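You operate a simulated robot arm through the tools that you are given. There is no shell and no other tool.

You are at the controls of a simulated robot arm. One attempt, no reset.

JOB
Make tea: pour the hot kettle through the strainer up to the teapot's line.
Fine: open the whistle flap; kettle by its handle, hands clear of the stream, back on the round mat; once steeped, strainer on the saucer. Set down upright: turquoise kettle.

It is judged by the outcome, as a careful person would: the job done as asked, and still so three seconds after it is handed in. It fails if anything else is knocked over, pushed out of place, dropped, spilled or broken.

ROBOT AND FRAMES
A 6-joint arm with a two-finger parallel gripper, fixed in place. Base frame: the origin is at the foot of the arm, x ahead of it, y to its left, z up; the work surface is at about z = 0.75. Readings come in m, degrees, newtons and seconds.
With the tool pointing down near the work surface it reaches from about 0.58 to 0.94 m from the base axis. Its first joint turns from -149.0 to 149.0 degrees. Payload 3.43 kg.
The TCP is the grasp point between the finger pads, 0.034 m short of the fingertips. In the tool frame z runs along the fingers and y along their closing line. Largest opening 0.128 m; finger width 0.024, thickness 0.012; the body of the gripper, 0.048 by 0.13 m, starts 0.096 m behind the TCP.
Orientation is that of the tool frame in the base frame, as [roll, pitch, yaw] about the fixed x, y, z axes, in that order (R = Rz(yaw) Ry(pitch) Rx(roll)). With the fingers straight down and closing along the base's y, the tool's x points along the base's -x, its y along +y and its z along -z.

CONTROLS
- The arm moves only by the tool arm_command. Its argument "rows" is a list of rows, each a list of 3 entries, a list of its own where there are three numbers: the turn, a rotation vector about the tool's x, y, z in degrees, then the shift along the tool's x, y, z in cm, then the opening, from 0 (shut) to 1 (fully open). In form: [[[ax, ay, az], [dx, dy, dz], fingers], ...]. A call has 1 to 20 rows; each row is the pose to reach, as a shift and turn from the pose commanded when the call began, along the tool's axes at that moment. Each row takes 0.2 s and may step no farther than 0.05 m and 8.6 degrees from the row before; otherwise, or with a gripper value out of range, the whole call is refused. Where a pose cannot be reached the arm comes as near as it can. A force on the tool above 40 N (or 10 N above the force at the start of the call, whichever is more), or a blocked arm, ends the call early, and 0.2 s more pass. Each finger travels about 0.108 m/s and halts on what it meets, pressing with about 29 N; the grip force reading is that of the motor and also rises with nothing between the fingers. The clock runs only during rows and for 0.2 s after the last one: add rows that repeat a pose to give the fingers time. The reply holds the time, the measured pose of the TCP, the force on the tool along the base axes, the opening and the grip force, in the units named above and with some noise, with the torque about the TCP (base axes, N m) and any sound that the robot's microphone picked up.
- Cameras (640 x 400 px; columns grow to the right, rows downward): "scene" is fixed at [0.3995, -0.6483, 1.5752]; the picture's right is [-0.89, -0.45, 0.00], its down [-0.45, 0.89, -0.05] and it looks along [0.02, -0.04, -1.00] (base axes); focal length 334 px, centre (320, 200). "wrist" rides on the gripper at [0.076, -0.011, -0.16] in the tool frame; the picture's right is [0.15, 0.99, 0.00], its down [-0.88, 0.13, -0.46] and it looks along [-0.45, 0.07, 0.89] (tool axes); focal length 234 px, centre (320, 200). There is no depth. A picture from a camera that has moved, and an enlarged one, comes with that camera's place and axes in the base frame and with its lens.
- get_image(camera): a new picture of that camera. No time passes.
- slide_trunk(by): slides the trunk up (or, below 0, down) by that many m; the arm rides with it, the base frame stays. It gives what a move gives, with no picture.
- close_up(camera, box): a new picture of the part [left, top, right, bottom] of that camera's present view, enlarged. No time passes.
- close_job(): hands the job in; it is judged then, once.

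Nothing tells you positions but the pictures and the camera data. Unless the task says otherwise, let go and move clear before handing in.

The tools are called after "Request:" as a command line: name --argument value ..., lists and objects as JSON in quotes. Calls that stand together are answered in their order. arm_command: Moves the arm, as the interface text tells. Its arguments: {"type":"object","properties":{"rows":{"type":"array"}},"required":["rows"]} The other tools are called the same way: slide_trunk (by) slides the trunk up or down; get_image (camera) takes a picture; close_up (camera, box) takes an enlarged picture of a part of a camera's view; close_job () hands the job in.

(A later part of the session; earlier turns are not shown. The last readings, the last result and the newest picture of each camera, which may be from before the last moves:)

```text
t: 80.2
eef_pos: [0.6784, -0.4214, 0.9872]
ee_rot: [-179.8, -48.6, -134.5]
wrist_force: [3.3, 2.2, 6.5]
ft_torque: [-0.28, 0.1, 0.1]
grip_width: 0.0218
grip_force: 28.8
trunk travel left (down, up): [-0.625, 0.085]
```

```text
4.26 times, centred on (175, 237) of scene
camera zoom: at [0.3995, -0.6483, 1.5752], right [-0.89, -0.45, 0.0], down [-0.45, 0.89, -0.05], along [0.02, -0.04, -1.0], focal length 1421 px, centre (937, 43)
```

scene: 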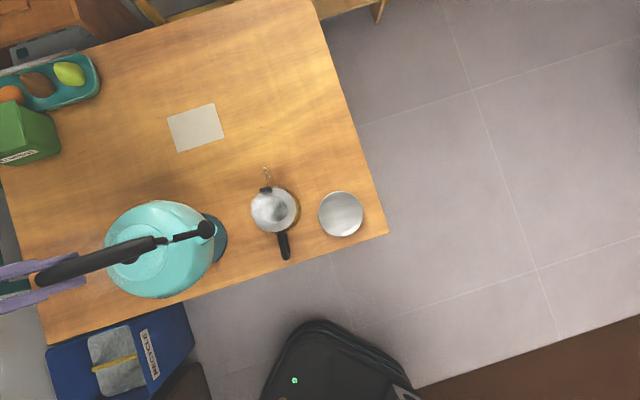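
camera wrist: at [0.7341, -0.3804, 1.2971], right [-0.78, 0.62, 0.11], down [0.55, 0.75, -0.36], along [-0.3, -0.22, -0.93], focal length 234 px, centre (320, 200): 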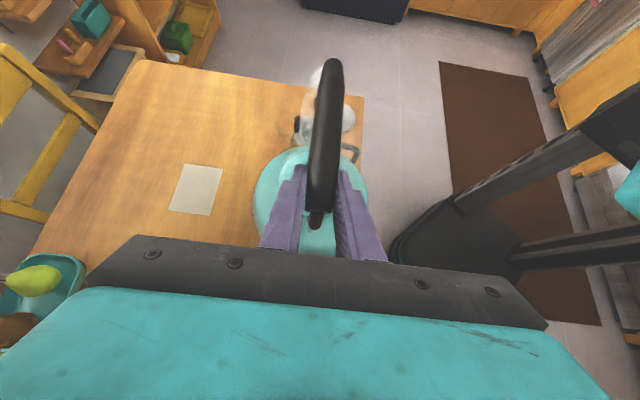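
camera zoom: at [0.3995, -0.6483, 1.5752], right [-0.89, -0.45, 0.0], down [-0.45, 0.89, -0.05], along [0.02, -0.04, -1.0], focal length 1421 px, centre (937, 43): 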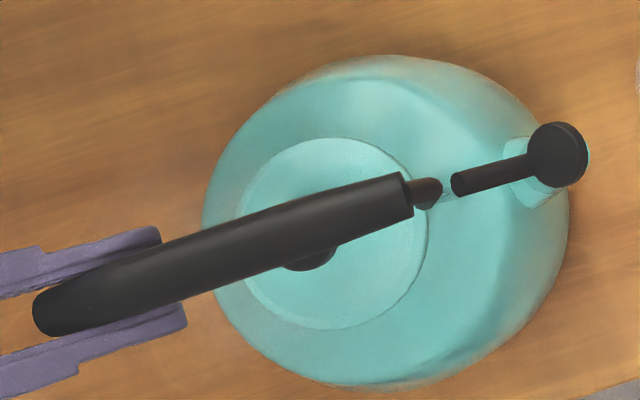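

Request:
arm_command --rows '[[[0, 0, 0], [0, 0, 0], 0.2], [[0, 0, 0], [0, 0, 0], 0.4], [[0, 0, 0], [0, 0, 0], 0.7], [[0, 0, 0], [0, 0, 0], 0.7]]'

Request:
close_up --camera "scene" --box '[100, 190, 250, 284]'

Request:
get_image --camera "wrist"

```text
t: 81.2
eef_pos: [0.6779, -0.4221, 0.9858]
ee_rot: [-179.9, -48.4, -134.4]
wrist_force: [-0.1, 0.9, -0.1]
ft_torque: [0.01, 0.02, -0.03]
grip_width: 0.0897
grip_force: 0.0
trunk travel left (down, up): [-0.625, 0.085]
```

```text
4.26 times, centred on (175, 237) of scene
camera zoom: at [0.3995, -0.6483, 1.5752], right [-0.89, -0.45, 0.0], down [-0.45, 0.89, -0.05], along [0.02, -0.04, -1.0], focal length 1421 px, centre (937, 43)
```

zoom: 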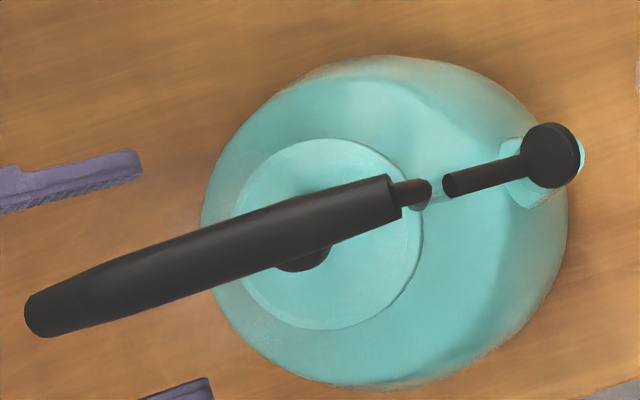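

```text
taken
camera wrist: at [0.7336, -0.3805, 1.1481], right [-0.78, 0.62, 0.11], down [0.55, 0.75, -0.36], along [-0.3, -0.22, -0.93], focal length 234 px, centre (320, 200)
```

wrist: 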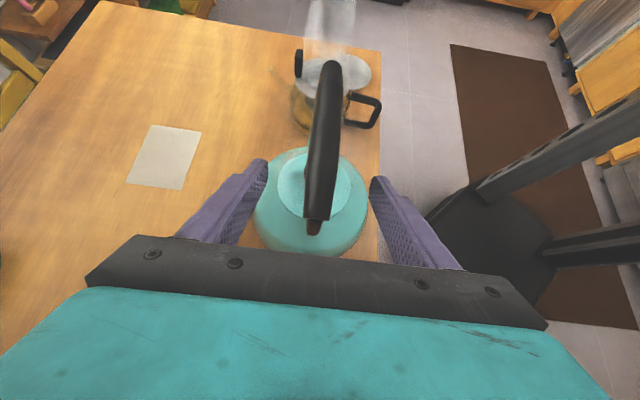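

Request:
arm_command --rows '[[[0, 0, 0], [0, 0, -3], 0.7], [[0, 0, 0], [0, 0, -6.5], 0.7], [[0, 0, 0], [0, 0, -10], 0.7]]'

Request:
arm_command --rows '[[[0, 0, 0], [3.7, 0, -3.3], 0.7], [[0, -6.9, 0], [6.9, 0.1, -2.0], 0.7], [[0, -13.8, 0], [10.1, 0.2, -0.8], 0.7], [[0, -20.7, 0], [13.3, 0.3, 0.3], 0.7], [[0, -27.6, 0], [16.5, 0.4, 1.4], 0.7], [[0, -34.5, 0], [19.7, 0.6, 2.5], 0.7], [[0, -41.4, 0], [22.9, 0.8, 3.5], 0.7], [[0, -48.4, 0], [22.9, 0.8, 3.5], 0.7]]'

Request:
get_image --camera "scene"

```text
t: 82.0
eef_pos: [0.7317, -0.3672, 1.0508]
ee_rot: [180.0, -48.4, -134.4]
wrist_force: [1.0, 0.1, 0.5]
ft_torque: [-0.04, 0.04, 0.02]
grip_width: 0.0895
grip_force: 0.1
trunk travel left (down, up): [-0.625, 0.085]
```

```text
t: 83.8
eef_pos: [0.599, -0.4906, 1.2005]
ee_rot: [-180.0, 0.0, -134.2]
wrist_force: [0.1, 0.5, -0.5]
ft_torque: [-0.03, -0.01, 0.0]
grip_width: 0.0897
grip_force: 0.0
out of reach, approached as far as the arm can: row 1
trunk travel left (down, up): [-0.625, 0.085]
```

```text
taken
```

scene: 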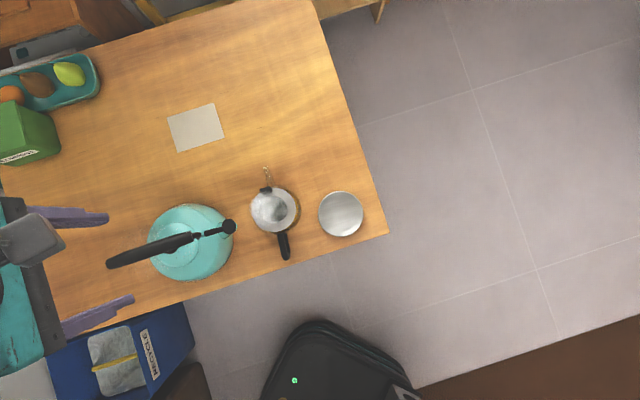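

Request:
arm_command --rows '[[[0, -7.2, 0], [3.2, 0, 0.5], 0.7], [[0, -14.5, 0], [6.4, 0, 1.0], 0.7], [[0, -21.7, 0], [9.6, 0, 1.5], 0.7], [[0, -29, 0], [12.8, 0, 2.0], 0.7], [[0, -36.2, 0], [16.0, 0, 2.5], 0.7], [[0, -43.5, 0], [19.2, 0, 3.0], 0.7], [[0, -50.7, 0], [22.4, 0, 3.5], 0.7], [[0, -58, 0], [25.5, 0, 5], 0.7], [[0, -58, 0], [27, 0, 9], 0.7], [[0, -58, 0], [28.5, 0, 13.5], 0.7], [[0, -58, 0], [28.5, 0, 18], 0.7], [[0, -58, 0], [28.5, 0, 22.5], 0.7], [[0, -58, 0], [28.0, 0, 26.5], 0.7]]'

Request:
get_image --camera "wrist"

Request:
close_up --camera "wrist" --box '[250, 40, 400, 180]'

```text
t: 86.6
eef_pos: [0.4045, -0.6903, 0.9326]
ee_rot: [-179.8, 58.0, -134.2]
wrist_force: [-0.9, -0.6, 0.3]
ft_torque: [0.01, 0.0, -0.02]
grip_width: 0.0895
grip_force: 0.1
out of reach, approached as far as the arm can: row 6, 7, 8, 9, 10, 11
trunk travel left (down, up): [-0.625, 0.085]
```

```text
taken
camera wrist: at [0.2896, -0.8245, 0.9545], right [-0.76, 0.64, -0.13], down [-0.04, 0.15, 0.99], along [0.65, 0.76, -0.09], focal length 234 px, centre (320, 200)
```

wrist: 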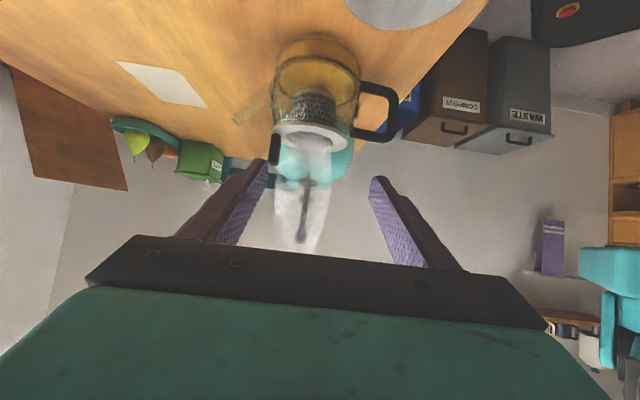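

```text
2.86 times, centred on (325, 110) of wrist
camera zoom: at [0.2896, -0.8245, 0.9545], right [-0.76, 0.64, -0.13], down [-0.04, 0.15, 0.99], along [0.65, 0.76, -0.09], focal length 669 px, centre (306, 457)
```

zoom: 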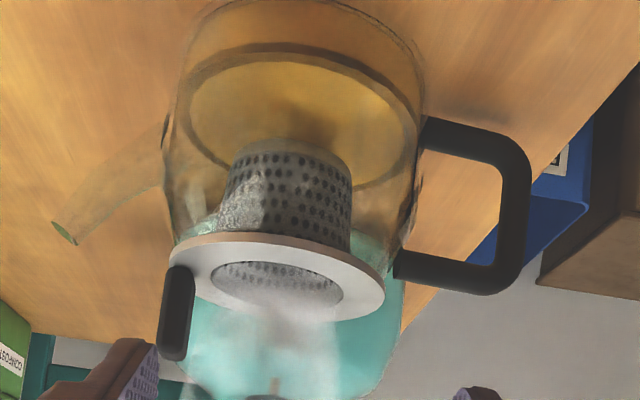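

Request:
close_up --camera "wrist" --box '[265, 30, 335, 130]'

Request:
close_up --camera "wrist" --box '[320, 50, 380, 130]'

```text
4.00 times, centred on (300, 80) of wrist
camera zoom: at [0.2896, -0.8245, 0.9545], right [-0.76, 0.64, -0.13], down [-0.04, 0.15, 0.99], along [0.65, 0.76, -0.09], focal length 937 px, centre (400, 680)
```

zoom: 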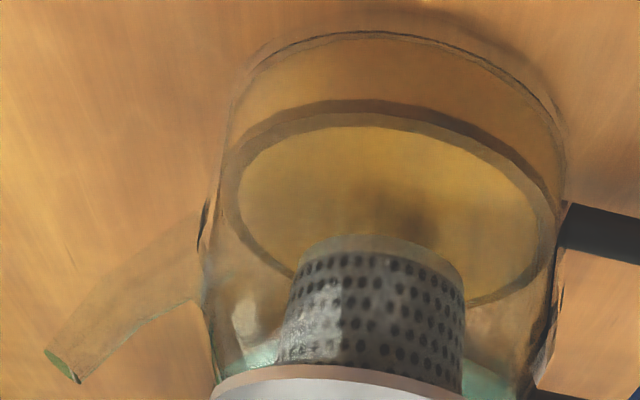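

```text
5.00 times, centred on (350, 90) of wrist
camera zoom: at [0.2896, -0.8245, 0.9545], right [-0.76, 0.64, -0.13], down [-0.04, 0.15, 0.99], along [0.65, 0.76, -0.09], focal length 1171 px, centre (170, 750)
```

zoom: 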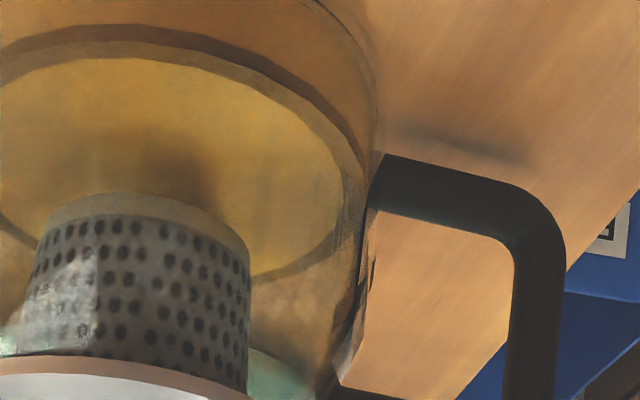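

Request:
arm_command --rows '[[[0, 0, 0], [-3.4, 0, -2.1], 0.7], [[0, 0, 0], [-6.8, 0, -4.2], 0.7], [[6.67, 0, 4.17], [-6.75, 0.86, -3.2], 0.7], [[13.3, 0, 8.3], [-6.7, 1.7, -2.1], 0.7], [[20, 0, 12.5], [-6.67, 2.57, -1.1], 0.7], [[26.7, 0, 16.7], [-6.6, 3.4, -0.1], 0.7], [[33.3, 0, 20.8], [-6.6, 4.3, 1.0], 0.7], [[40, 0, 25], [-6.5, 5.1, 2.0], 0.7], [[46.7, 0, 29.2], [-6.5, 6.0, 3.0], 0.7], [[53.3, 0, 33.3], [-6.4, 6.8, 4.1], 0.7], [[60, 0, 37.5], [-6.4, 7.7, 5.1], 0.7]]'

Request:
get_image --camera "wrist"

Request:
close_up --camera "wrist" --box '[270, 0, 410, 140]'

Request:
close_up --camera "scene" --box '[170, 130, 390, 270]'

```text
t: 89.0
eef_pos: [0.4043, -0.5819, 0.9622]
ee_rot: [180.0, 58.0, 154.9]
wrist_force: [0.3, -0.1, -0.4]
ft_torque: [0.02, 0.01, 0.0]
grip_width: 0.0894
grip_force: 0.0
out of reach, approached as far as the arm can: row 2
trunk travel left (down, up): [-0.625, 0.085]
```

```text
taken
camera wrist: at [0.2399, -0.5182, 0.9831], right [0.35, 0.93, -0.12], down [0.13, 0.08, 0.99], along [0.93, -0.36, -0.09], focal length 234 px, centre (320, 200)
```

wrist: 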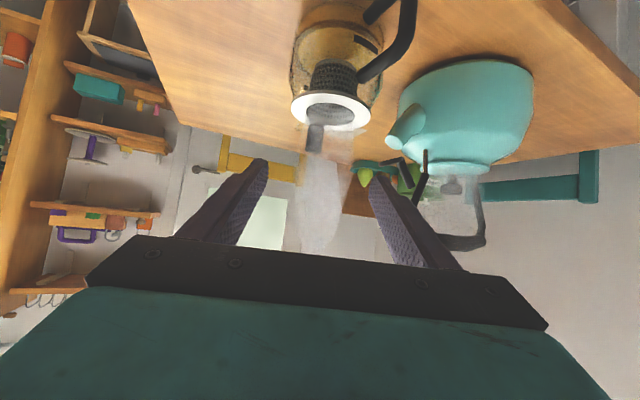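

```text
2.86 times, centred on (340, 70) of wrist
camera zoom: at [0.2399, -0.5182, 0.9831], right [0.35, 0.93, -0.12], down [0.13, 0.08, 0.99], along [0.93, -0.36, -0.09], focal length 669 px, centre (263, 571)
```

zoom: 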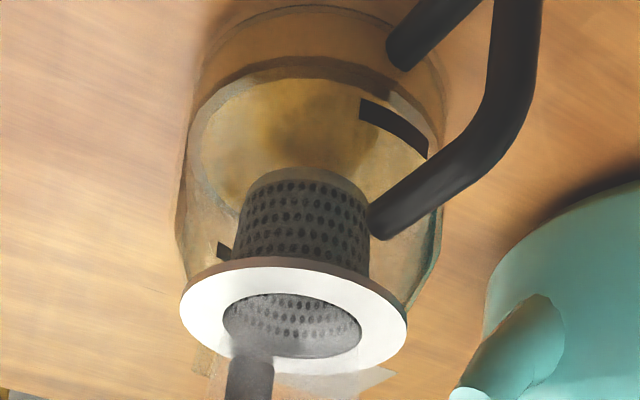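

```text
2.86 times, centred on (280, 200) of scene
camera zoom: at [0.3995, -0.6483, 1.5752], right [-0.89, -0.45, 0.0], down [-0.45, 0.89, -0.05], along [0.02, -0.04, -1.0], focal length 954 px, centre (434, 200)
```

zoom: 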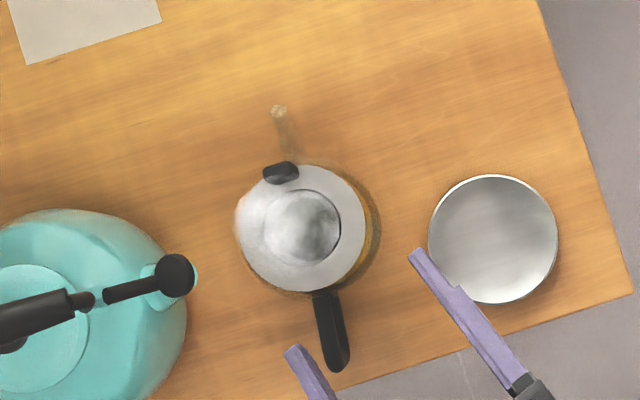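

Level is about 1.6 cm below the line and the table is dry. I'll pick the kettle up again with the same rear grip for a top-up of about 150 mL.

Request:
arm_command --rows '[[[0, 0, 0], [-2.5, 0, -1.6], 0.7], [[0, 0, 0], [-5.1, 0, -3.2], 0.7], [[-6.67, 0, -4.17], [-5.8, -0.4, -2.9], 0.7], [[-13.3, 0, -8.3], [-6.5, -0.8, -2.6], 0.7], [[-20, 0, -12.5], [-7.2, -1.2, -2.2], 0.7], [[-26.7, 0, -16.7], [-7.9, -1.6, -1.9], 0.7], [[-33.3, 0, -20.8], [-8.5, -2.1, -1.6], 0.7], [[-40, 0, -25], [-9.2, -2.5, -1.3], 0.7], [[-46.7, 0, -29.2], [-9.9, -2.9, -0.9], 0.7], [[-53.3, 0, -33.3], [-10.6, -3.3, -0.6], 0.7], [[-60, 0, -37.5], [-11.3, -3.7, -0.3], 0.7]]'

Request:
arm_command --rows '[[[0, 7.25, 0], [-2.93, 0, 1.39], 0.7], [[0, 14.5, 0], [-5.87, 0, 2.79], 0.7], [[0, 21.75, 0], [-8.8, 0, 4.18], 0.7], [[0, 29, 0], [-11.7, 0, 5.58], 0.7], [[0, 36.25, 0], [-14.7, 0, 6.97], 0.7], [[0, 43.5, 0], [-17.6, 0, 8.36], 0.7], [[0, 50.75, 0], [-20.5, 0, 9.76], 0.7], [[0, 58, 0], [-23.47, 0, 11.15], 0.7]]'

```text
t: 91.4
eef_pos: [0.4395, -0.6394, 1.0597]
ee_rot: [-179.7, 58.0, -134.1]
wrist_force: [0.8, -0.3, 0.1]
ft_torque: [0.02, -0.02, 0.01]
grip_width: 0.0898
grip_force: 0.0
out of reach, approached as far as the arm can: row 1, 2
trunk travel left (down, up): [-0.625, 0.085]
```

```text
t: 93.2
eef_pos: [0.5931, -0.4805, 1.1985]
ee_rot: [-179.9, -0.2, -134.4]
wrist_force: [-0.2, -0.1, 0.5]
ft_torque: [-0.01, 0.02, 0.02]
grip_width: 0.0897
grip_force: 0.0
trunk travel left (down, up): [-0.625, 0.085]
```

Request:
arm_command --rows '[[[0, 6.93, 0], [-2.4, -0.25, 0.5], 0.7], [[0, 13.86, 0], [-4.8, -0.5, 1.0], 0.7], [[0, 20.8, 0], [-7.2, -0.75, 2.0], 0.7], [[0, 27.7, 0], [-9.6, -1.0, 3.5], 0.7], [[0, 34.65, 0], [-12.0, -1.3, 6.0], 0.7], [[0, 41.6, 0], [-14.4, -1.5, 9.5], 0.7], [[0, 48.4, 0], [-16.83, -1.78, 13.7], 0.7]]'

Request:
get_image --camera "wrist"

Request:
close_up --camera "scene" --box '[100, 190, 250, 284]'

```text
t: 94.8
eef_pos: [0.7234, -0.3737, 1.0619]
ee_rot: [-179.7, -48.5, -134.5]
wrist_force: [0.3, -0.8, 0.1]
ft_torque: [0.04, -0.01, -0.01]
grip_width: 0.0897
grip_force: 0.0
trunk travel left (down, up): [-0.625, 0.085]
```

```text
taken
camera wrist: at [0.7803, -0.333, 1.2254], right [-0.78, 0.62, 0.11], down [0.55, 0.75, -0.36], along [-0.31, -0.22, -0.93], focal length 234 px, centre (320, 200)
```

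wrist: 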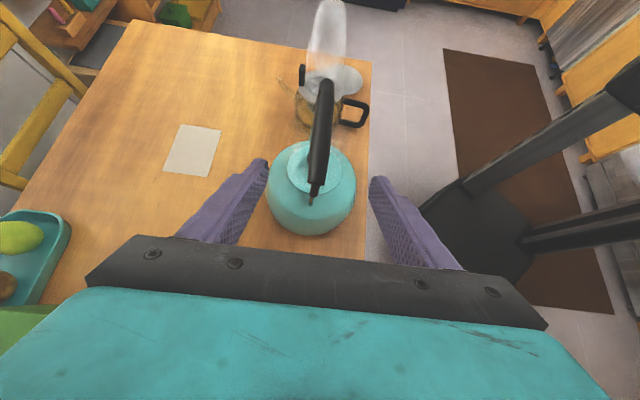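

```text
4.26 times, centred on (175, 237) of scene
camera zoom: at [0.3995, -0.6483, 1.5752], right [-0.89, -0.45, 0.0], down [-0.45, 0.89, -0.05], along [0.02, -0.04, -1.0], focal length 1421 px, centre (937, 43)
```

zoom: 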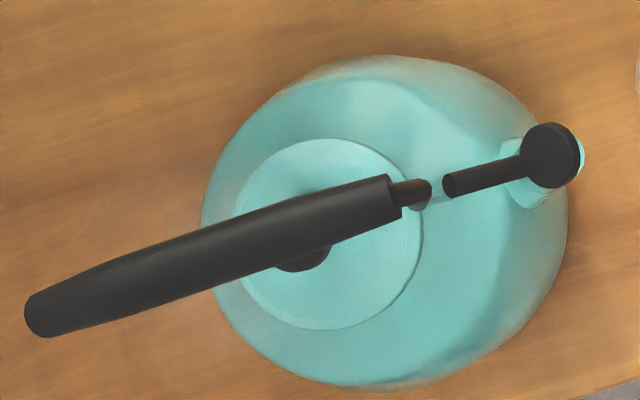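

Request:
arm_command --rows '[[[0, 0, 0], [-2.3, 0.1, 2.0], 0.7], [[0, 0, 0], [-2.3, 0.1, 4.5], 0.7], [[0, 0, 0], [-2.3, 0.1, 7.0], 0.7], [[0, 0, 0], [-2.3, 0.1, 9.3], 0.7], [[0, 0, 0], [-2.3, 0.1, 9.3], 0.4], [[0, 0, 0], [-2.3, 0.1, 9.3], 0.2], [[0, 0, 0], [-2.3, 0.1, 9.3], 0], [[0, 0, 0], [-2.3, 0.1, 9.3], 0], [[0, 0, 0], [-2.3, 0.1, 9.3], 0]]'

Request:
close_up --camera "scene" --box '[100, 190, 250, 284]'

Request:
get_image --camera "wrist"

```text
t: 96.8
eef_pos: [0.6839, -0.412, 0.9846]
ee_rot: [-179.8, -48.5, -134.5]
wrist_force: [1.3, -2.4, 0.2]
ft_torque: [-0.21, 0.03, 0.25]
grip_width: 0.0215
grip_force: 29.4
trunk travel left (down, up): [-0.625, 0.085]
```

```text
4.26 times, centred on (175, 237) of scene
camera zoom: at [0.3995, -0.6483, 1.5752], right [-0.89, -0.45, 0.0], down [-0.45, 0.89, -0.05], along [0.02, -0.04, -1.0], focal length 1421 px, centre (937, 43)
```

zoom: 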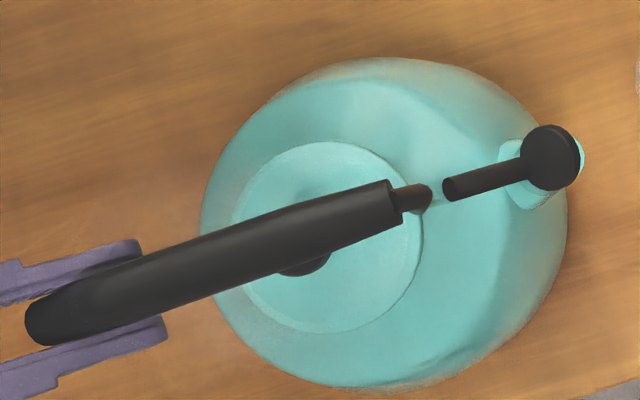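

```text
taken
camera wrist: at [0.7398, -0.3709, 1.1472], right [-0.78, 0.62, 0.11], down [0.55, 0.75, -0.36], along [-0.3, -0.22, -0.93], focal length 234 px, centre (320, 200)
```

wrist: 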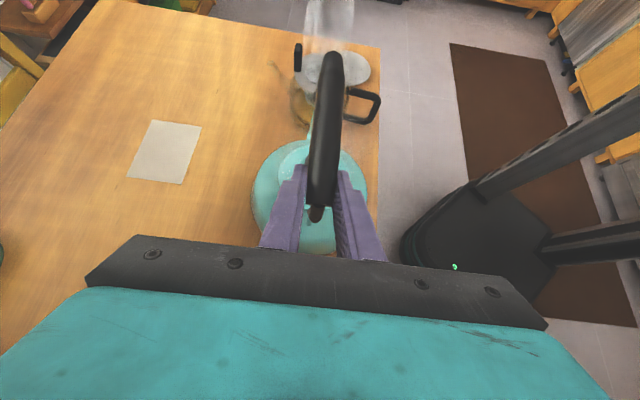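

Request:
arm_command --rows '[[[0, 0, 0], [1.0, 0, -0.9], 0], [[0, 0, 0], [3.5, 0, -3.1], 0], [[0, 0, 0], [6.3, 0, -5.5], 0], [[0, 0, 0], [9.0, 0, -7.98], 0], [[0, -2.86, 0], [9.93, -0.07, -6.93], 0], [[0, -5.7, 0], [10.86, -0.14, -5.88], 0], [[0, -8.6, 0], [11.8, -0.2, -4.83], 0], [[0, -11.4, 0], [12.7, -0.27, -3.78], 0], [[0, -14.3, 0], [13.65, -0.34, -2.73], 0], [[0, -17.1, 0], [14.6, -0.41, -1.68], 0], [[0, -20, 0], [15.5, -0.48, -0.63], 0], [[0, -22.9, 0], [16.4, -0.54, 0.42], 0], [[0, -25.7, 0], [17.4, -0.61, 1.47], 0], [[0, -28.6, 0], [18.3, -0.68, 2.52], 0], [[0, -31.4, 0], [19.2, -0.75, 3.57], 0], [[0, -34.3, 0], [20.2, -0.81, 4.62], 0], [[0, -37.1, 0], [21.1, -0.88, 5.67], 0], [[0, -40, 0], [22.02, -0.95, 6.72], 0], [[0, -40, 0], [22.02, -0.95, 6.72], 0]]'

Request:
get_image --camera "wrist"

Request:
close_up --camera "scene" --box '[180, 160, 320, 260]'

```text
t: 100.8
eef_pos: [0.5539, -0.5602, 1.1039]
ee_rot: [-180.0, -8.5, -134.3]
wrist_force: [-0.4, -1.0, -7.9]
ft_torque: [-0.32, 0.29, 0.03]
grip_width: 0.0219
grip_force: 29.2
trunk travel left (down, up): [-0.625, 0.085]
```

```text
taken
camera wrist: at [0.5253, -0.6057, 1.2734], right [-0.81, 0.59, 0.02], down [0.56, 0.76, 0.32], along [0.17, 0.27, -0.95], focal length 234 px, centre (320, 200)
```

wrist: 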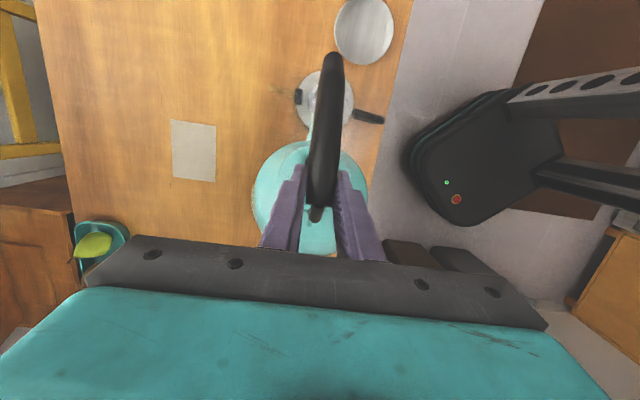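

```text
4.00 times, centred on (250, 210) of scene
camera zoom: at [0.3995, -0.6483, 1.5752], right [-0.89, -0.45, 0.0], down [-0.45, 0.89, -0.05], along [0.02, -0.04, -1.0], focal length 1336 px, centre (600, 160)
```

zoom: 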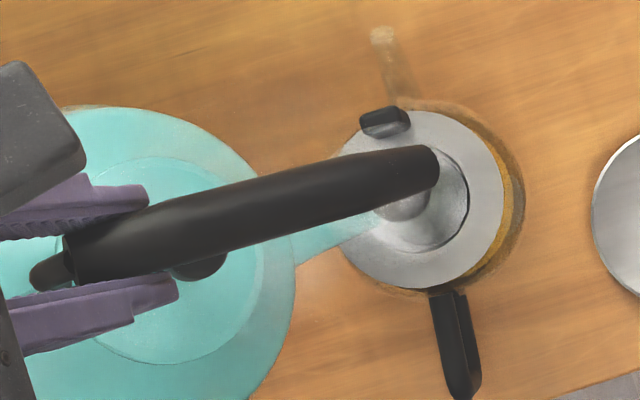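

Request:
arm_command --rows '[[[0, -2.25, 0], [0.88, 0, -0.04], 0], [[0, -4.5, 0], [1.76, 0, -0.08], 0], [[0, -6.75, 0], [2.65, 0.05, -0.13], 0], [[0, -9, 0], [3.53, 0.1, -0.17], 0]]'

Request:
close_up --camera "scene" --box '[180, 160, 320, 260]'

Request:
arm_command --rows '[[[0, 0, 0], [0, 0, 0], 0]]'

Request:
arm_command --rows '[[[0, 0, 0], [0, 0, 0], 0]]'

Request:
close_up --camera "scene" --box '[180, 160, 320, 260]'

```text
t: 101.8
eef_pos: [0.5285, -0.5846, 1.111]
ee_rot: [-180.0, 0.6, -134.3]
wrist_force: [-0.6, -0.8, -7.7]
ft_torque: [-0.39, 0.45, 0.01]
grip_width: 0.0218
grip_force: 28.8
trunk travel left (down, up): [-0.625, 0.085]
```

```text
4.00 times, centred on (250, 210) of scene
camera zoom: at [0.3995, -0.6483, 1.5752], right [-0.89, -0.45, 0.0], down [-0.45, 0.89, -0.05], along [0.02, -0.04, -1.0], focal length 1336 px, centre (600, 160)
```

zoom: 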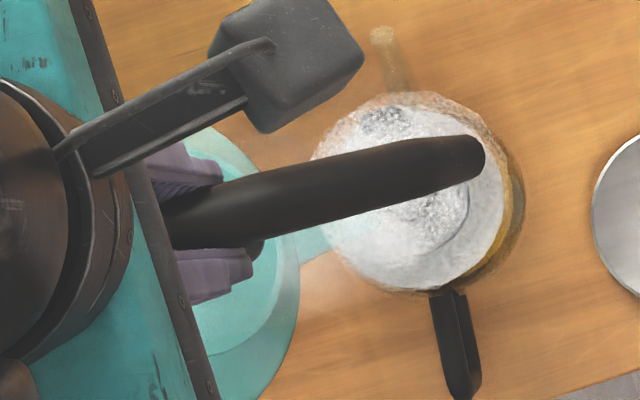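

```text
t: 102.2
eef_pos: [0.5295, -0.5825, 1.1114]
ee_rot: [-180.0, 0.5, -134.3]
wrist_force: [-0.2, 0.7, -8.1]
ft_torque: [-0.41, 0.47, 0.02]
grip_width: 0.0216
grip_force: 28.4
trunk travel left (down, up): [-0.625, 0.085]
```

```text
t: 102.6
eef_pos: [0.5295, -0.5832, 1.1105]
ee_rot: [-180.0, 0.6, -134.3]
wrist_force: [-0.9, 0.0, -8.2]
ft_torque: [-0.42, 0.43, -0.02]
grip_width: 0.0216
grip_force: 29.4
trunk travel left (down, up): [-0.625, 0.085]
```

```text
4.00 times, centred on (250, 210) of scene
camera zoom: at [0.3995, -0.6483, 1.5752], right [-0.89, -0.45, 0.0], down [-0.45, 0.89, -0.05], along [0.02, -0.04, -1.0], focal length 1336 px, centre (600, 160)
```

zoom: 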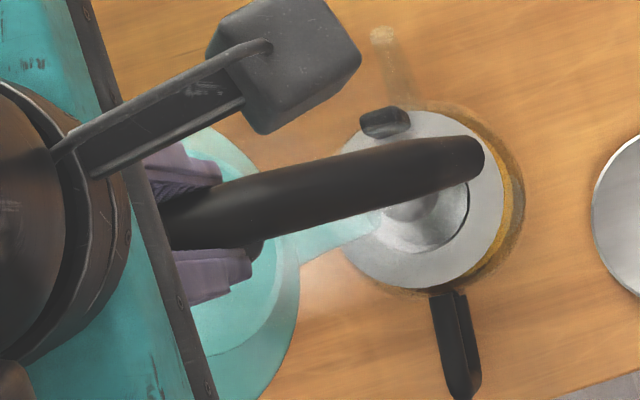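

Request:
arm_command --rows '[[[0, -2, 0], [0.8, 0, -0.1], 0], [[0, -4, 0], [1.6, 0, -0.18], 0]]'

Request:
arm_command --rows '[[[0, 0, 0], [0, 0, 0], 0]]'

Request:
close_up --camera "scene" --box '[180, 160, 320, 260]'

Request:
arm_command --rows '[[[0, 0, 0], [0, 0, 0], 0]]'

Request:
close_up --camera "scene" --box '[180, 160, 320, 260]'

Request:
get_image --camera "wrist"

```text
t: 103.2
eef_pos: [0.5184, -0.5956, 1.1127]
ee_rot: [-180.0, 4.6, -134.3]
wrist_force: [0.3, -0.5, -8.0]
ft_torque: [-0.45, 0.46, 0.02]
grip_width: 0.0218
grip_force: 29.2
trunk travel left (down, up): [-0.625, 0.085]
```

```text
t: 103.6
eef_pos: [0.5192, -0.5968, 1.1119]
ee_rot: [-180.0, 4.5, -134.3]
wrist_force: [0.3, -0.3, -6.9]
ft_torque: [-0.47, 0.45, 0.0]
grip_width: 0.0217
grip_force: 28.7
trunk travel left (down, up): [-0.625, 0.085]
```

```text
4.00 times, centred on (250, 210) of scene
camera zoom: at [0.3995, -0.6483, 1.5752], right [-0.89, -0.45, 0.0], down [-0.45, 0.89, -0.05], along [0.02, -0.04, -1.0], focal length 1336 px, centre (600, 160)
```

zoom: 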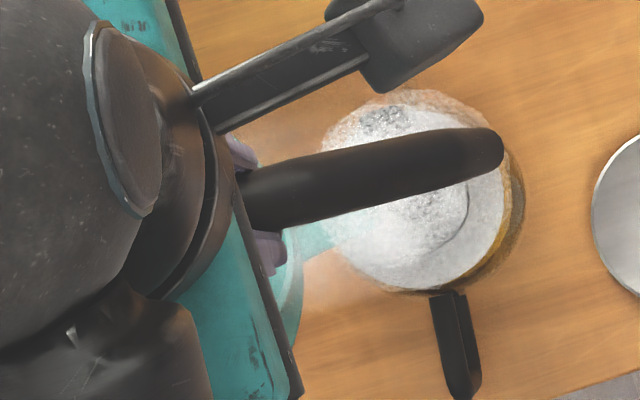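

```text
t: 104.0
eef_pos: [0.5177, -0.5963, 1.1131]
ee_rot: [-179.9, 4.6, -134.3]
wrist_force: [0.0, 1.0, -8.0]
ft_torque: [-0.47, 0.48, -0.01]
grip_width: 0.0217
grip_force: 28.7
trunk travel left (down, up): [-0.625, 0.085]
```

```text
4.00 times, centred on (250, 210) of scene
camera zoom: at [0.3995, -0.6483, 1.5752], right [-0.89, -0.45, 0.0], down [-0.45, 0.89, -0.05], along [0.02, -0.04, -1.0], focal length 1336 px, centre (600, 160)
```

zoom: 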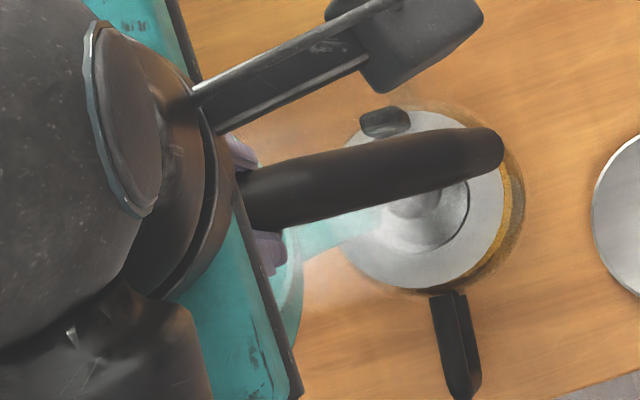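

```text
taken
camera wrist: at [0.4645, -0.6673, 1.266], right [-0.81, 0.59, -0.01], down [0.5, 0.69, 0.52], along [0.32, 0.42, -0.85], focal length 234 px, centre (320, 200)
```

wrist: 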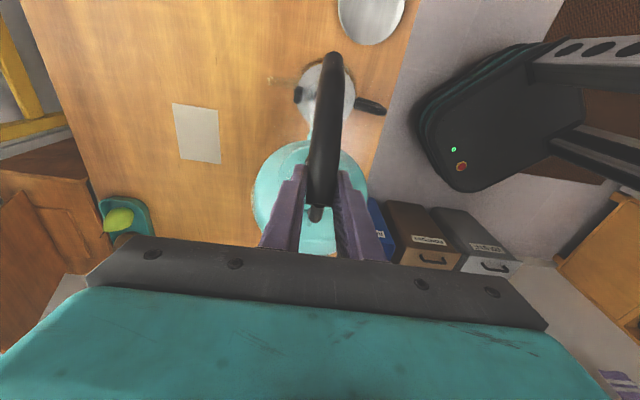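

Request:
arm_command --rows '[[[0, 0, 0], [0, 0, 0], 0]]'

Request:
arm_command --rows '[[[0, 0, 0], [0, 0, 0], 0]]'

Request:
arm_command --rows '[[[0, 0, 0], [0, 0, 0], 0]]'

Request:
arm_command --rows '[[[0, 0, 0], [0, 0, 0], 0]]'

Request:
arm_command --rows '[[[0, 0, 0], [0, 0, 0], 0]]'

Request:
arm_command --rows '[[[0, 0, 0], [0, 0, 0], 0]]'

```text
t: 104.4
eef_pos: [0.5188, -0.5948, 1.1128]
ee_rot: [-179.9, 4.5, -134.3]
wrist_force: [-0.5, -0.4, -7.9]
ft_torque: [-0.45, 0.46, 0.02]
grip_width: 0.0217
grip_force: 29.1
trunk travel left (down, up): [-0.625, 0.085]
```

```text
t: 104.8
eef_pos: [0.5183, -0.5948, 1.1116]
ee_rot: [-180.0, 4.5, -134.3]
wrist_force: [0.0, -0.1, -8.0]
ft_torque: [-0.42, 0.5, 0.0]
grip_width: 0.0216
grip_force: 29.3
trunk travel left (down, up): [-0.625, 0.085]
```

```text
t: 105.2
eef_pos: [0.5188, -0.5953, 1.1124]
ee_rot: [-179.9, 4.5, -134.2]
wrist_force: [0.7, 0.3, -7.9]
ft_torque: [-0.45, 0.5, -0.01]
grip_width: 0.0217
grip_force: 28.8
trunk travel left (down, up): [-0.625, 0.085]
```

```text
t: 105.6
eef_pos: [0.5186, -0.5956, 1.1125]
ee_rot: [-180.0, 4.5, -134.2]
wrist_force: [-0.7, -0.3, -7.3]
ft_torque: [-0.47, 0.48, -0.01]
grip_width: 0.0218
grip_force: 28.9
trunk travel left (down, up): [-0.625, 0.085]
```

```text
t: 106.0
eef_pos: [0.5186, -0.5955, 1.1124]
ee_rot: [180.0, 4.6, -134.3]
wrist_force: [0.4, -0.6, -7.3]
ft_torque: [-0.44, 0.45, -0.01]
grip_width: 0.0214
grip_force: 29.0
trunk travel left (down, up): [-0.625, 0.085]
```

```text
t: 106.4
eef_pos: [0.5195, -0.5966, 1.1121]
ee_rot: [-180.0, 4.5, -134.3]
wrist_force: [0.0, 0.2, -7.5]
ft_torque: [-0.48, 0.46, -0.02]
grip_width: 0.0214
grip_force: 29.0
trunk travel left (down, up): [-0.625, 0.085]
```

Flow stops at each tilt once the kettle level drops, and I estimate about 100 mL still to go. I'll tilt a little further while the grip holds.

Request:
arm_command --rows '[[[0, -1.5, 0], [0.6, 0, -0.02], 0], [[0, -3, 0], [1.2, 0, -0.05], 0], [[0, -3, 0], [1.2, 0, -0.05], 0]]'

Request:
close_up --camera "scene" --box '[180, 160, 320, 260]'

Request:
get_image --camera "wrist"

```text
t: 107.2
eef_pos: [0.5104, -0.6035, 1.1113]
ee_rot: [180.0, 7.6, -134.3]
wrist_force: [-0.8, 0.2, -7.7]
ft_torque: [-0.45, 0.43, -0.01]
grip_width: 0.0216
grip_force: 28.9
trunk travel left (down, up): [-0.625, 0.085]
```

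```text
4.00 times, centred on (250, 210) of scene
camera zoom: at [0.3995, -0.6483, 1.5752], right [-0.89, -0.45, 0.0], down [-0.45, 0.89, -0.05], along [0.02, -0.04, -1.0], focal length 1336 px, centre (600, 160)
```

zoom: 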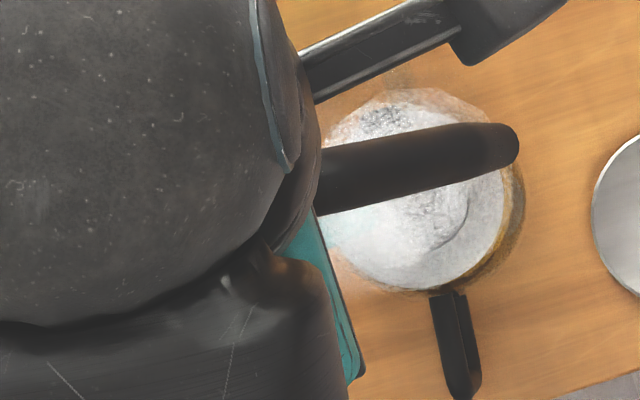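

```text
taken
camera wrist: at [0.4505, -0.6821, 1.2603], right [-0.81, 0.59, -0.02], down [0.47, 0.67, 0.57], along [0.35, 0.45, -0.82], focal length 234 px, centre (320, 200)
```

wrist: 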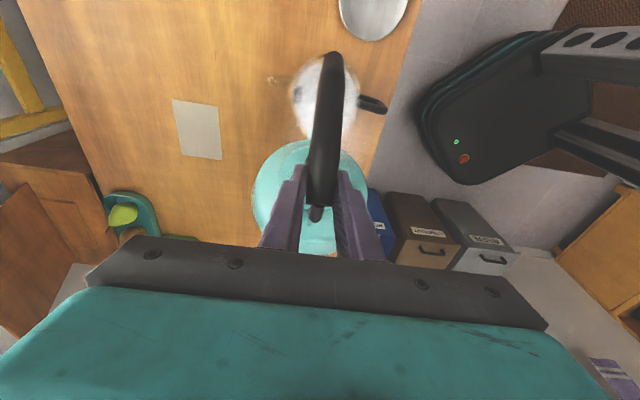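

Request:
arm_command --rows '[[[0, 0, 0], [0, 0, 0], 0], [[0, 0, 0], [0, 0, 0], 0]]'

Request:
close_up --camera "scene" --box '[180, 160, 320, 260]'

Request:
arm_command --rows '[[[0, -1.5, 0], [0.6, 0, 0.03], 0], [[0, -3, 0], [1.2, 0, 0.08], 0]]'

Request:
get_image --camera "wrist"

Request:
arm_command --rows '[[[0, 0, 0], [0, 0, 0], 0]]'

Request:
arm_command --rows '[[[0, 0, 0], [0, 0, 0], 0]]'

Request:
close_up --camera "scene" --box '[180, 160, 320, 260]'

```text
t: 107.8
eef_pos: [0.5097, -0.6034, 1.111]
ee_rot: [-179.9, 7.5, -134.4]
wrist_force: [-0.1, 0.4, -7.9]
ft_torque: [-0.48, 0.46, 0.01]
grip_width: 0.0218
grip_force: 29.4
trunk travel left (down, up): [-0.625, 0.085]
```

```text
4.00 times, centred on (250, 210) of scene
camera zoom: at [0.3995, -0.6483, 1.5752], right [-0.89, -0.45, 0.0], down [-0.45, 0.89, -0.05], along [0.02, -0.04, -1.0], focal length 1336 px, centre (600, 160)
```

zoom: 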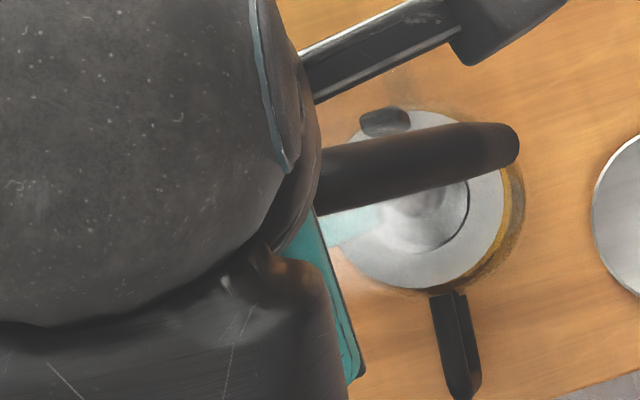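

```text
t: 108.4
eef_pos: [0.5013, -0.613, 1.1084]
ee_rot: [179.9, 10.5, -134.3]
wrist_force: [0.7, -0.9, -6.9]
ft_torque: [-0.45, 0.48, 0.02]
grip_width: 0.0218
grip_force: 29.3
trunk travel left (down, up): [-0.625, 0.085]
```

```text
taken
camera wrist: at [0.4362, -0.6958, 1.2528], right [-0.81, 0.59, -0.03], down [0.45, 0.65, 0.61], along [0.38, 0.48, -0.79], focal length 234 px, centre (320, 200)
```

wrist: 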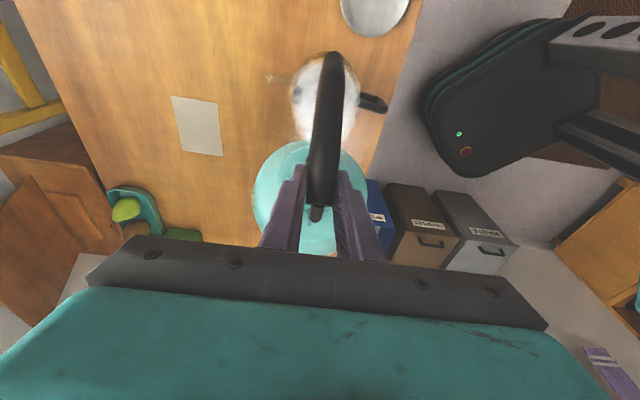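

```text
t: 108.8
eef_pos: [0.5011, -0.6132, 1.1085]
ee_rot: [180.0, 10.5, -134.3]
wrist_force: [0.0, 0.2, -6.4]
ft_torque: [-0.44, 0.48, 0.0]
grip_width: 0.0214
grip_force: 28.8
trunk travel left (down, up): [-0.625, 0.085]
```

```text
t: 109.2
eef_pos: [0.5012, -0.6129, 1.1085]
ee_rot: [-180.0, 10.5, -134.3]
wrist_force: [0.0, 1.0, -6.5]
ft_torque: [-0.49, 0.48, 0.02]
grip_width: 0.0217
grip_force: 29.1
trunk travel left (down, up): [-0.625, 0.085]
```

```text
4.00 times, centred on (250, 210) of scene
camera zoom: at [0.3995, -0.6483, 1.5752], right [-0.89, -0.45, 0.0], down [-0.45, 0.89, -0.05], along [0.02, -0.04, -1.0], focal length 1336 px, centre (600, 160)
```

zoom: 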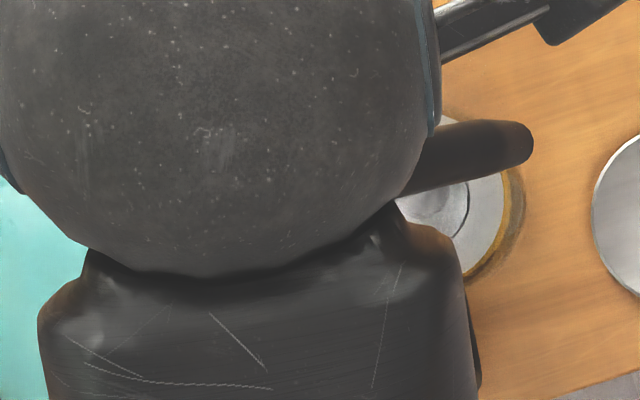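

Request:
arm_command --rows '[[[0, 0, 0], [0, 0, 0], 0]]'

Request:
arm_command --rows '[[[0, 0, 0], [0, 0, 0], 0]]'

Request:
arm_command --rows '[[[0, 0, 0], [0, 0, 0], 0]]'

Request:
arm_command --rows '[[[0, 0, 0], [0, 0, 0], 0]]'

Request:
arm_command --rows '[[[0, 0, 0], [0, 0, 0], 0]]'

Request:
arm_command --rows '[[[0, 0, 0], [0, 0, 0], 0]]'

```text
t: 109.6
eef_pos: [0.5007, -0.6136, 1.1084]
ee_rot: [-179.9, 10.5, -134.3]
wrist_force: [0.2, -0.6, -6.9]
ft_torque: [-0.47, 0.46, -0.01]
grip_width: 0.0217
grip_force: 28.8
trunk travel left (down, up): [-0.625, 0.085]
```

```text
t: 110.0
eef_pos: [0.5015, -0.6133, 1.1096]
ee_rot: [-180.0, 10.5, -134.3]
wrist_force: [0.1, -0.4, -7.6]
ft_torque: [-0.47, 0.52, 0.0]
grip_width: 0.0215
grip_force: 28.9
trunk travel left (down, up): [-0.625, 0.085]
```

```text
t: 110.4
eef_pos: [0.5012, -0.6129, 1.1089]
ee_rot: [-179.9, 10.4, -134.3]
wrist_force: [0.1, -0.1, -7.0]
ft_torque: [-0.49, 0.44, 0.0]
grip_width: 0.0217
grip_force: 28.7
trunk travel left (down, up): [-0.625, 0.085]
```

```text
t: 110.8
eef_pos: [0.501, -0.612, 1.1095]
ee_rot: [-180.0, 10.5, -134.4]
wrist_force: [0.7, -0.2, -6.2]
ft_torque: [-0.44, 0.47, 0.01]
grip_width: 0.0216
grip_force: 28.7
trunk travel left (down, up): [-0.625, 0.085]
```

```text
t: 111.2
eef_pos: [0.5015, -0.6134, 1.1088]
ee_rot: [-180.0, 10.4, -134.3]
wrist_force: [-0.5, -1.2, -7.7]
ft_torque: [-0.45, 0.47, -0.02]
grip_width: 0.0217
grip_force: 29.3
trunk travel left (down, up): [-0.625, 0.085]
```

```text
t: 111.6
eef_pos: [0.5013, -0.6124, 1.1088]
ee_rot: [-180.0, 10.5, -134.3]
wrist_force: [0.4, 0.7, -6.7]
ft_torque: [-0.48, 0.47, 0.03]
grip_width: 0.0219
grip_force: 28.7
trunk travel left (down, up): [-0.625, 0.085]
```

About 130 mL more went in. Now I'll return the kettle to the mat and check the level from the side.

Request:
arm_command --rows '[[[0, 0, 0], [-0.3, 0, -1.7], 0], [[0, 0, 0], [-0.64, 0, -3.44], 0], [[0, 3.5, 0], [-2.17, 0.06, -3.16], 0], [[0, 7.0, 0], [-3.7, 0.11, -2.87], 0], [[0, 10.5, 0], [-5.24, 0.17, -2.59], 0], [[0, 14.0, 0], [-6.77, 0.23, -2.3], 0], [[0, 17.5, 0], [-8.3, 0.29, -2.02], 0], [[0, 21.0, 0], [-9.83, 0.34, -1.74], 0], [[0, 24.5, 0], [-11.36, 0.4, -1.45], 0], [[0, 28.0, 0], [-12.9, 0.46, -1.17], 0], [[0, 31.5, 0], [-14.4, 0.51, -0.88], 0], [[0, 35.0, 0], [-15.96, 0.57, -0.6], 0], [[0, 38.5, 0], [-17.5, 0.63, -0.32], 0], [[0, 42.0, 0], [-19.0, 0.68, -0.03], 0], [[0, 45.5, 0], [-20.6, 0.74, 0.25], 0], [[0, 49.0, 0], [-22.1, 0.8, 0.54], 0], [[0, 52.5, 0], [-23.6, 0.86, 0.82], 0], [[0, 56.0, 0], [-25.2, 0.91, 1.1], 0], [[0, 59.4, 0], [-26.69, 0.97, 1.39], 0], [[0, 59.4, 0], [-26.69, 0.97, 1.39], 0]]'

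Request:
get_image --camera "wrist"

Request:
get_image --camera "scene"

```text
t: 115.8
eef_pos: [0.6806, -0.4152, 1.1437]
ee_rot: [-179.8, -49.0, -134.5]
wrist_force: [0.4, -1.1, -6.5]
ft_torque: [0.32, -0.36, -0.02]
grip_width: 0.0217
grip_force: 28.4
trunk travel left (down, up): [-0.625, 0.085]
```

```text
taken
camera wrist: at [0.737, -0.3739, 1.3074], right [-0.77, 0.62, 0.11], down [0.55, 0.75, -0.36], along [-0.31, -0.22, -0.92], focal length 234 px, centre (320, 200)
```

wrist: 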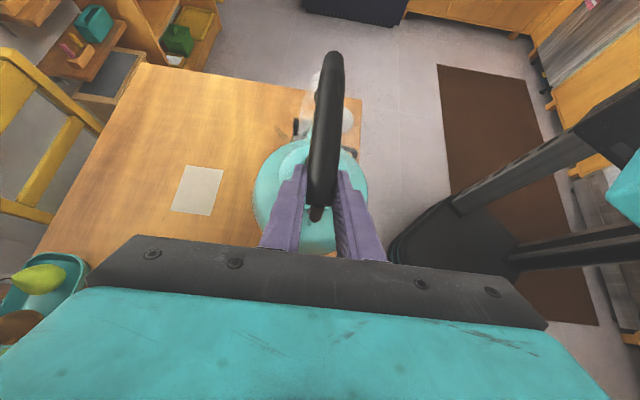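

```text
taken
```

scene: 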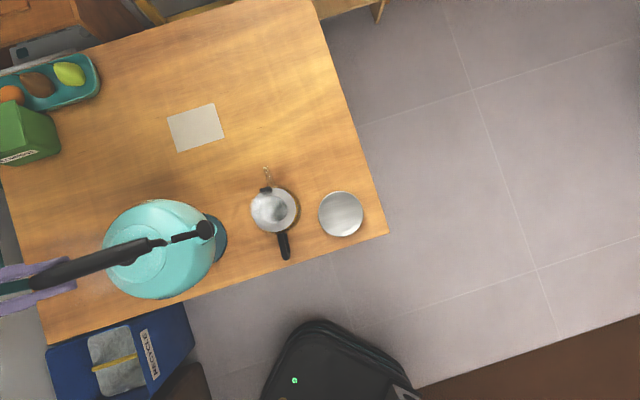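

Request:
arm_command --rows '[[[0, 0, 0], [-2.6, 0, 2.4], 0], [[0, 0, 0], [-5.2, 0, 4.7], 0], [[0, 0, 0], [-7.8, 0, 7.0], 0], [[0, 0, 0], [-10.07, 0, 9.0], 0], [[0, 0, 0], [-10.97, 0, 9.78], 0], [[0, 0, 0], [-11.43, 0, 10.18], 0], [[0, 0, 0], [-11.73, 0, 10.44], 0], [[0, 0, 0], [-11.85, 0, 10.55], 0], [[0, 0, 0], [-11.85, 0, 10.55], 0]]'

Request:
close_up --camera "scene" --box '[100, 190, 250, 284]'

```text
t: 117.8
eef_pos: [0.6782, -0.417, 0.9851]
ee_rot: [-179.9, -49.0, -134.6]
wrist_force: [-0.9, -1.2, -6.0]
ft_torque: [0.36, -0.36, -0.02]
grip_width: 0.0219
grip_force: 29.0
trunk travel left (down, up): [-0.625, 0.085]
```

```text
4.26 times, centred on (175, 237) of scene
camera zoom: at [0.3995, -0.6483, 1.5752], right [-0.89, -0.45, 0.0], down [-0.45, 0.89, -0.05], along [0.02, -0.04, -1.0], focal length 1421 px, centre (937, 43)
```

zoom: 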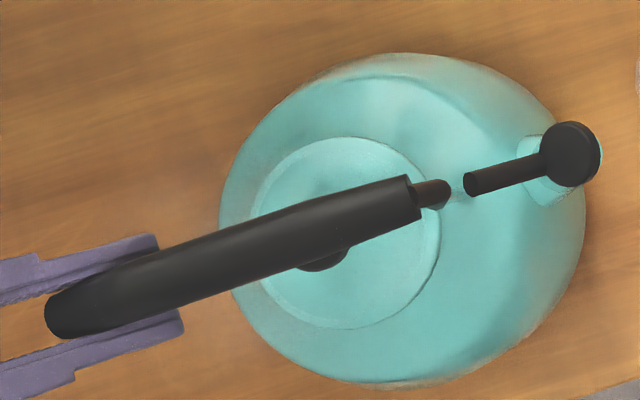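

Request:
arm_command --rows '[[[0, 0, 0], [-0.1, 0, 0.1], 0], [[0, 0, 0], [-0.2, 0, 0.18], 0], [[0, 0, 0], [-0.2, 0, 0.18], 0]]'

```text
t: 118.6
eef_pos: [0.677, -0.4177, 0.9847]
ee_rot: [-179.8, -48.9, -134.4]
wrist_force: [2.6, -0.7, 4.3]
ft_torque: [0.53, -0.53, -0.05]
grip_width: 0.0217
grip_force: 28.8
trunk travel left (down, up): [-0.625, 0.085]
```

Request:
arm_command --rows '[[[0, 0, 0], [0, 0, 0], 0.2], [[0, 0, 0], [0, 0, 0], 0.4], [[0, 0, 0], [0, 0, 0], 0.7], [[0, 0, 0], [0, 0, 0], 0.7]]'

Request:
close_up --camera "scene" --box '[100, 190, 250, 284]'

```text
t: 119.6
eef_pos: [0.6785, -0.4188, 0.9841]
ee_rot: [-179.9, -48.9, -134.3]
wrist_force: [-0.9, 0.1, 0.5]
ft_torque: [-0.04, -0.04, 0.02]
grip_width: 0.0894
grip_force: 0.1
trunk travel left (down, up): [-0.625, 0.085]
```

```text
4.26 times, centred on (175, 237) of scene
camera zoom: at [0.3995, -0.6483, 1.5752], right [-0.89, -0.45, 0.0], down [-0.45, 0.89, -0.05], along [0.02, -0.04, -1.0], focal length 1421 px, centre (937, 43)
```

zoom: 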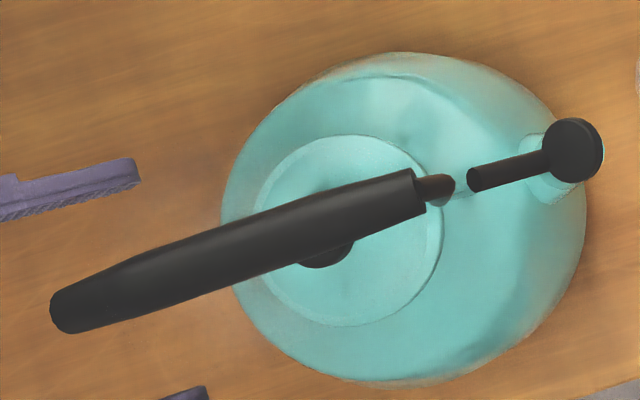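

Request:
arm_command --rows '[[[0, 0, 0], [0, 0, -3], 0.7], [[0, 0, 0], [0, 0, -6.5], 0.7], [[0, 0, 0], [0, 0, -10], 0.7]]'

Request:
arm_command --rows '[[[0, 0, 0], [3.7, 0, -3.3], 0.7], [[0, -6.9, 0], [6.9, 0.1, -2.0], 0.7], [[0, -13.8, 0], [10.1, 0.2, -0.8], 0.7], [[0, -20.7, 0], [13.3, 0.3, 0.3], 0.7], [[0, -27.6, 0], [16.5, 0.4, 1.4], 0.7], [[0, -34.5, 0], [19.7, 0.6, 2.5], 0.7], [[0, -41.4, 0], [22.9, 0.8, 3.5], 0.7], [[0, -48.9, 0], [22.9, 0.8, 3.5], 0.7]]'

Request:
arm_command --rows '[[[0, 0, 7.86], [0.86, 0.72, 0.55], 0.7], [[0, 0, 15.7], [1.7, 1.4, 1.1], 0.7], [[0, 0, 23.6], [2.6, 2.2, 1.7], 0.7], [[0, 0, 31.4], [3.4, 2.9, 2.2], 0.7], [[0, 0, 39.3], [4.3, 3.6, 2.8], 0.7], [[0, 0, 47.1], [5.1, 4.3, 3.3], 0.7], [[0, 0, 55], [6.0, 5.0, 3.9], 0.7], [[0, 0, 62.8], [6.9, 5.7, 4.4], 0.7], [[0, 0, 70.7], [7.7, 6.5, 5.0], 0.7]]'

```text
t: 120.4
eef_pos: [0.7299, -0.3627, 1.0497]
ee_rot: [-179.9, -48.9, -134.4]
wrist_force: [0.3, -0.6, -0.7]
ft_torque: [-0.01, -0.02, 0.03]
grip_width: 0.0898
grip_force: 0.0
trunk travel left (down, up): [-0.625, 0.085]
```

```text
t: 122.2
eef_pos: [0.601, -0.4841, 1.1991]
ee_rot: [-179.9, 0.1, -134.4]
wrist_force: [0.9, -0.3, 0.3]
ft_torque: [-0.01, -0.01, -0.01]
grip_width: 0.0894
grip_force: 0.0
out of reach, approached as far as the arm can: row 1
trunk travel left (down, up): [-0.625, 0.085]
```

```text
t: 124.3
eef_pos: [0.5002, -0.4947, 1.1487]
ee_rot: [-179.7, 0.1, 156.3]
wrist_force: [-4.3, -14.3, -0.2]
ft_torque: [2.58, -0.65, 1.33]
grip_width: 0.0895
grip_force: 0.1
trunk travel left (down, up): [-0.625, 0.085]
stopped in row 9: the force on the tool passed its limit at 60 N (the readings are from after the stop); the commanded pose is now the measured one
```

The tool met something, so I'm checking both pictures before moving.

Request:
get_image --camera "scene"

Request:
get_image --camera "wrist"

```text
taken
```

scene: 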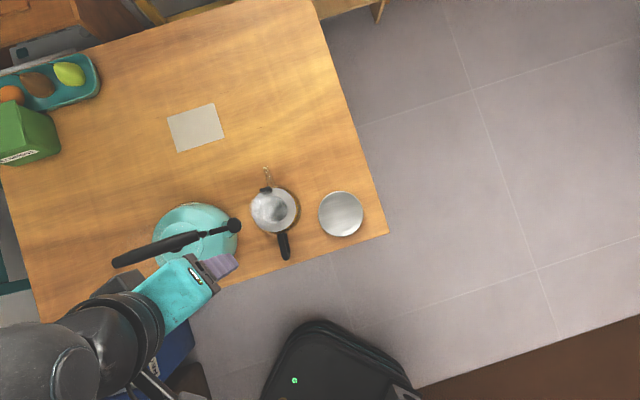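

```text
taken
camera wrist: at [0.4261, -0.4742, 1.3089], right [0.26, 0.96, 0.0], down [0.86, -0.23, 0.46], along [0.44, -0.12, -0.89], focal length 234 px, centre (320, 200)
```

wrist: 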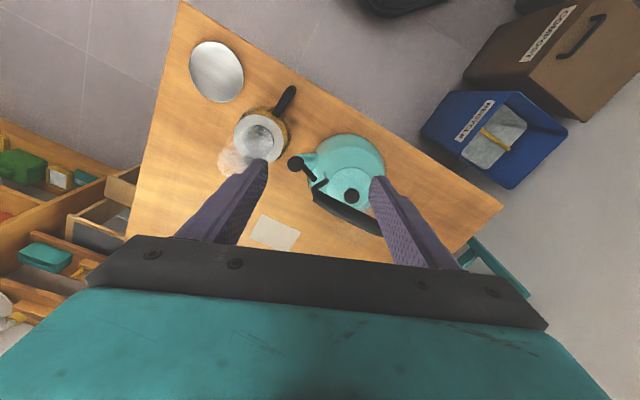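

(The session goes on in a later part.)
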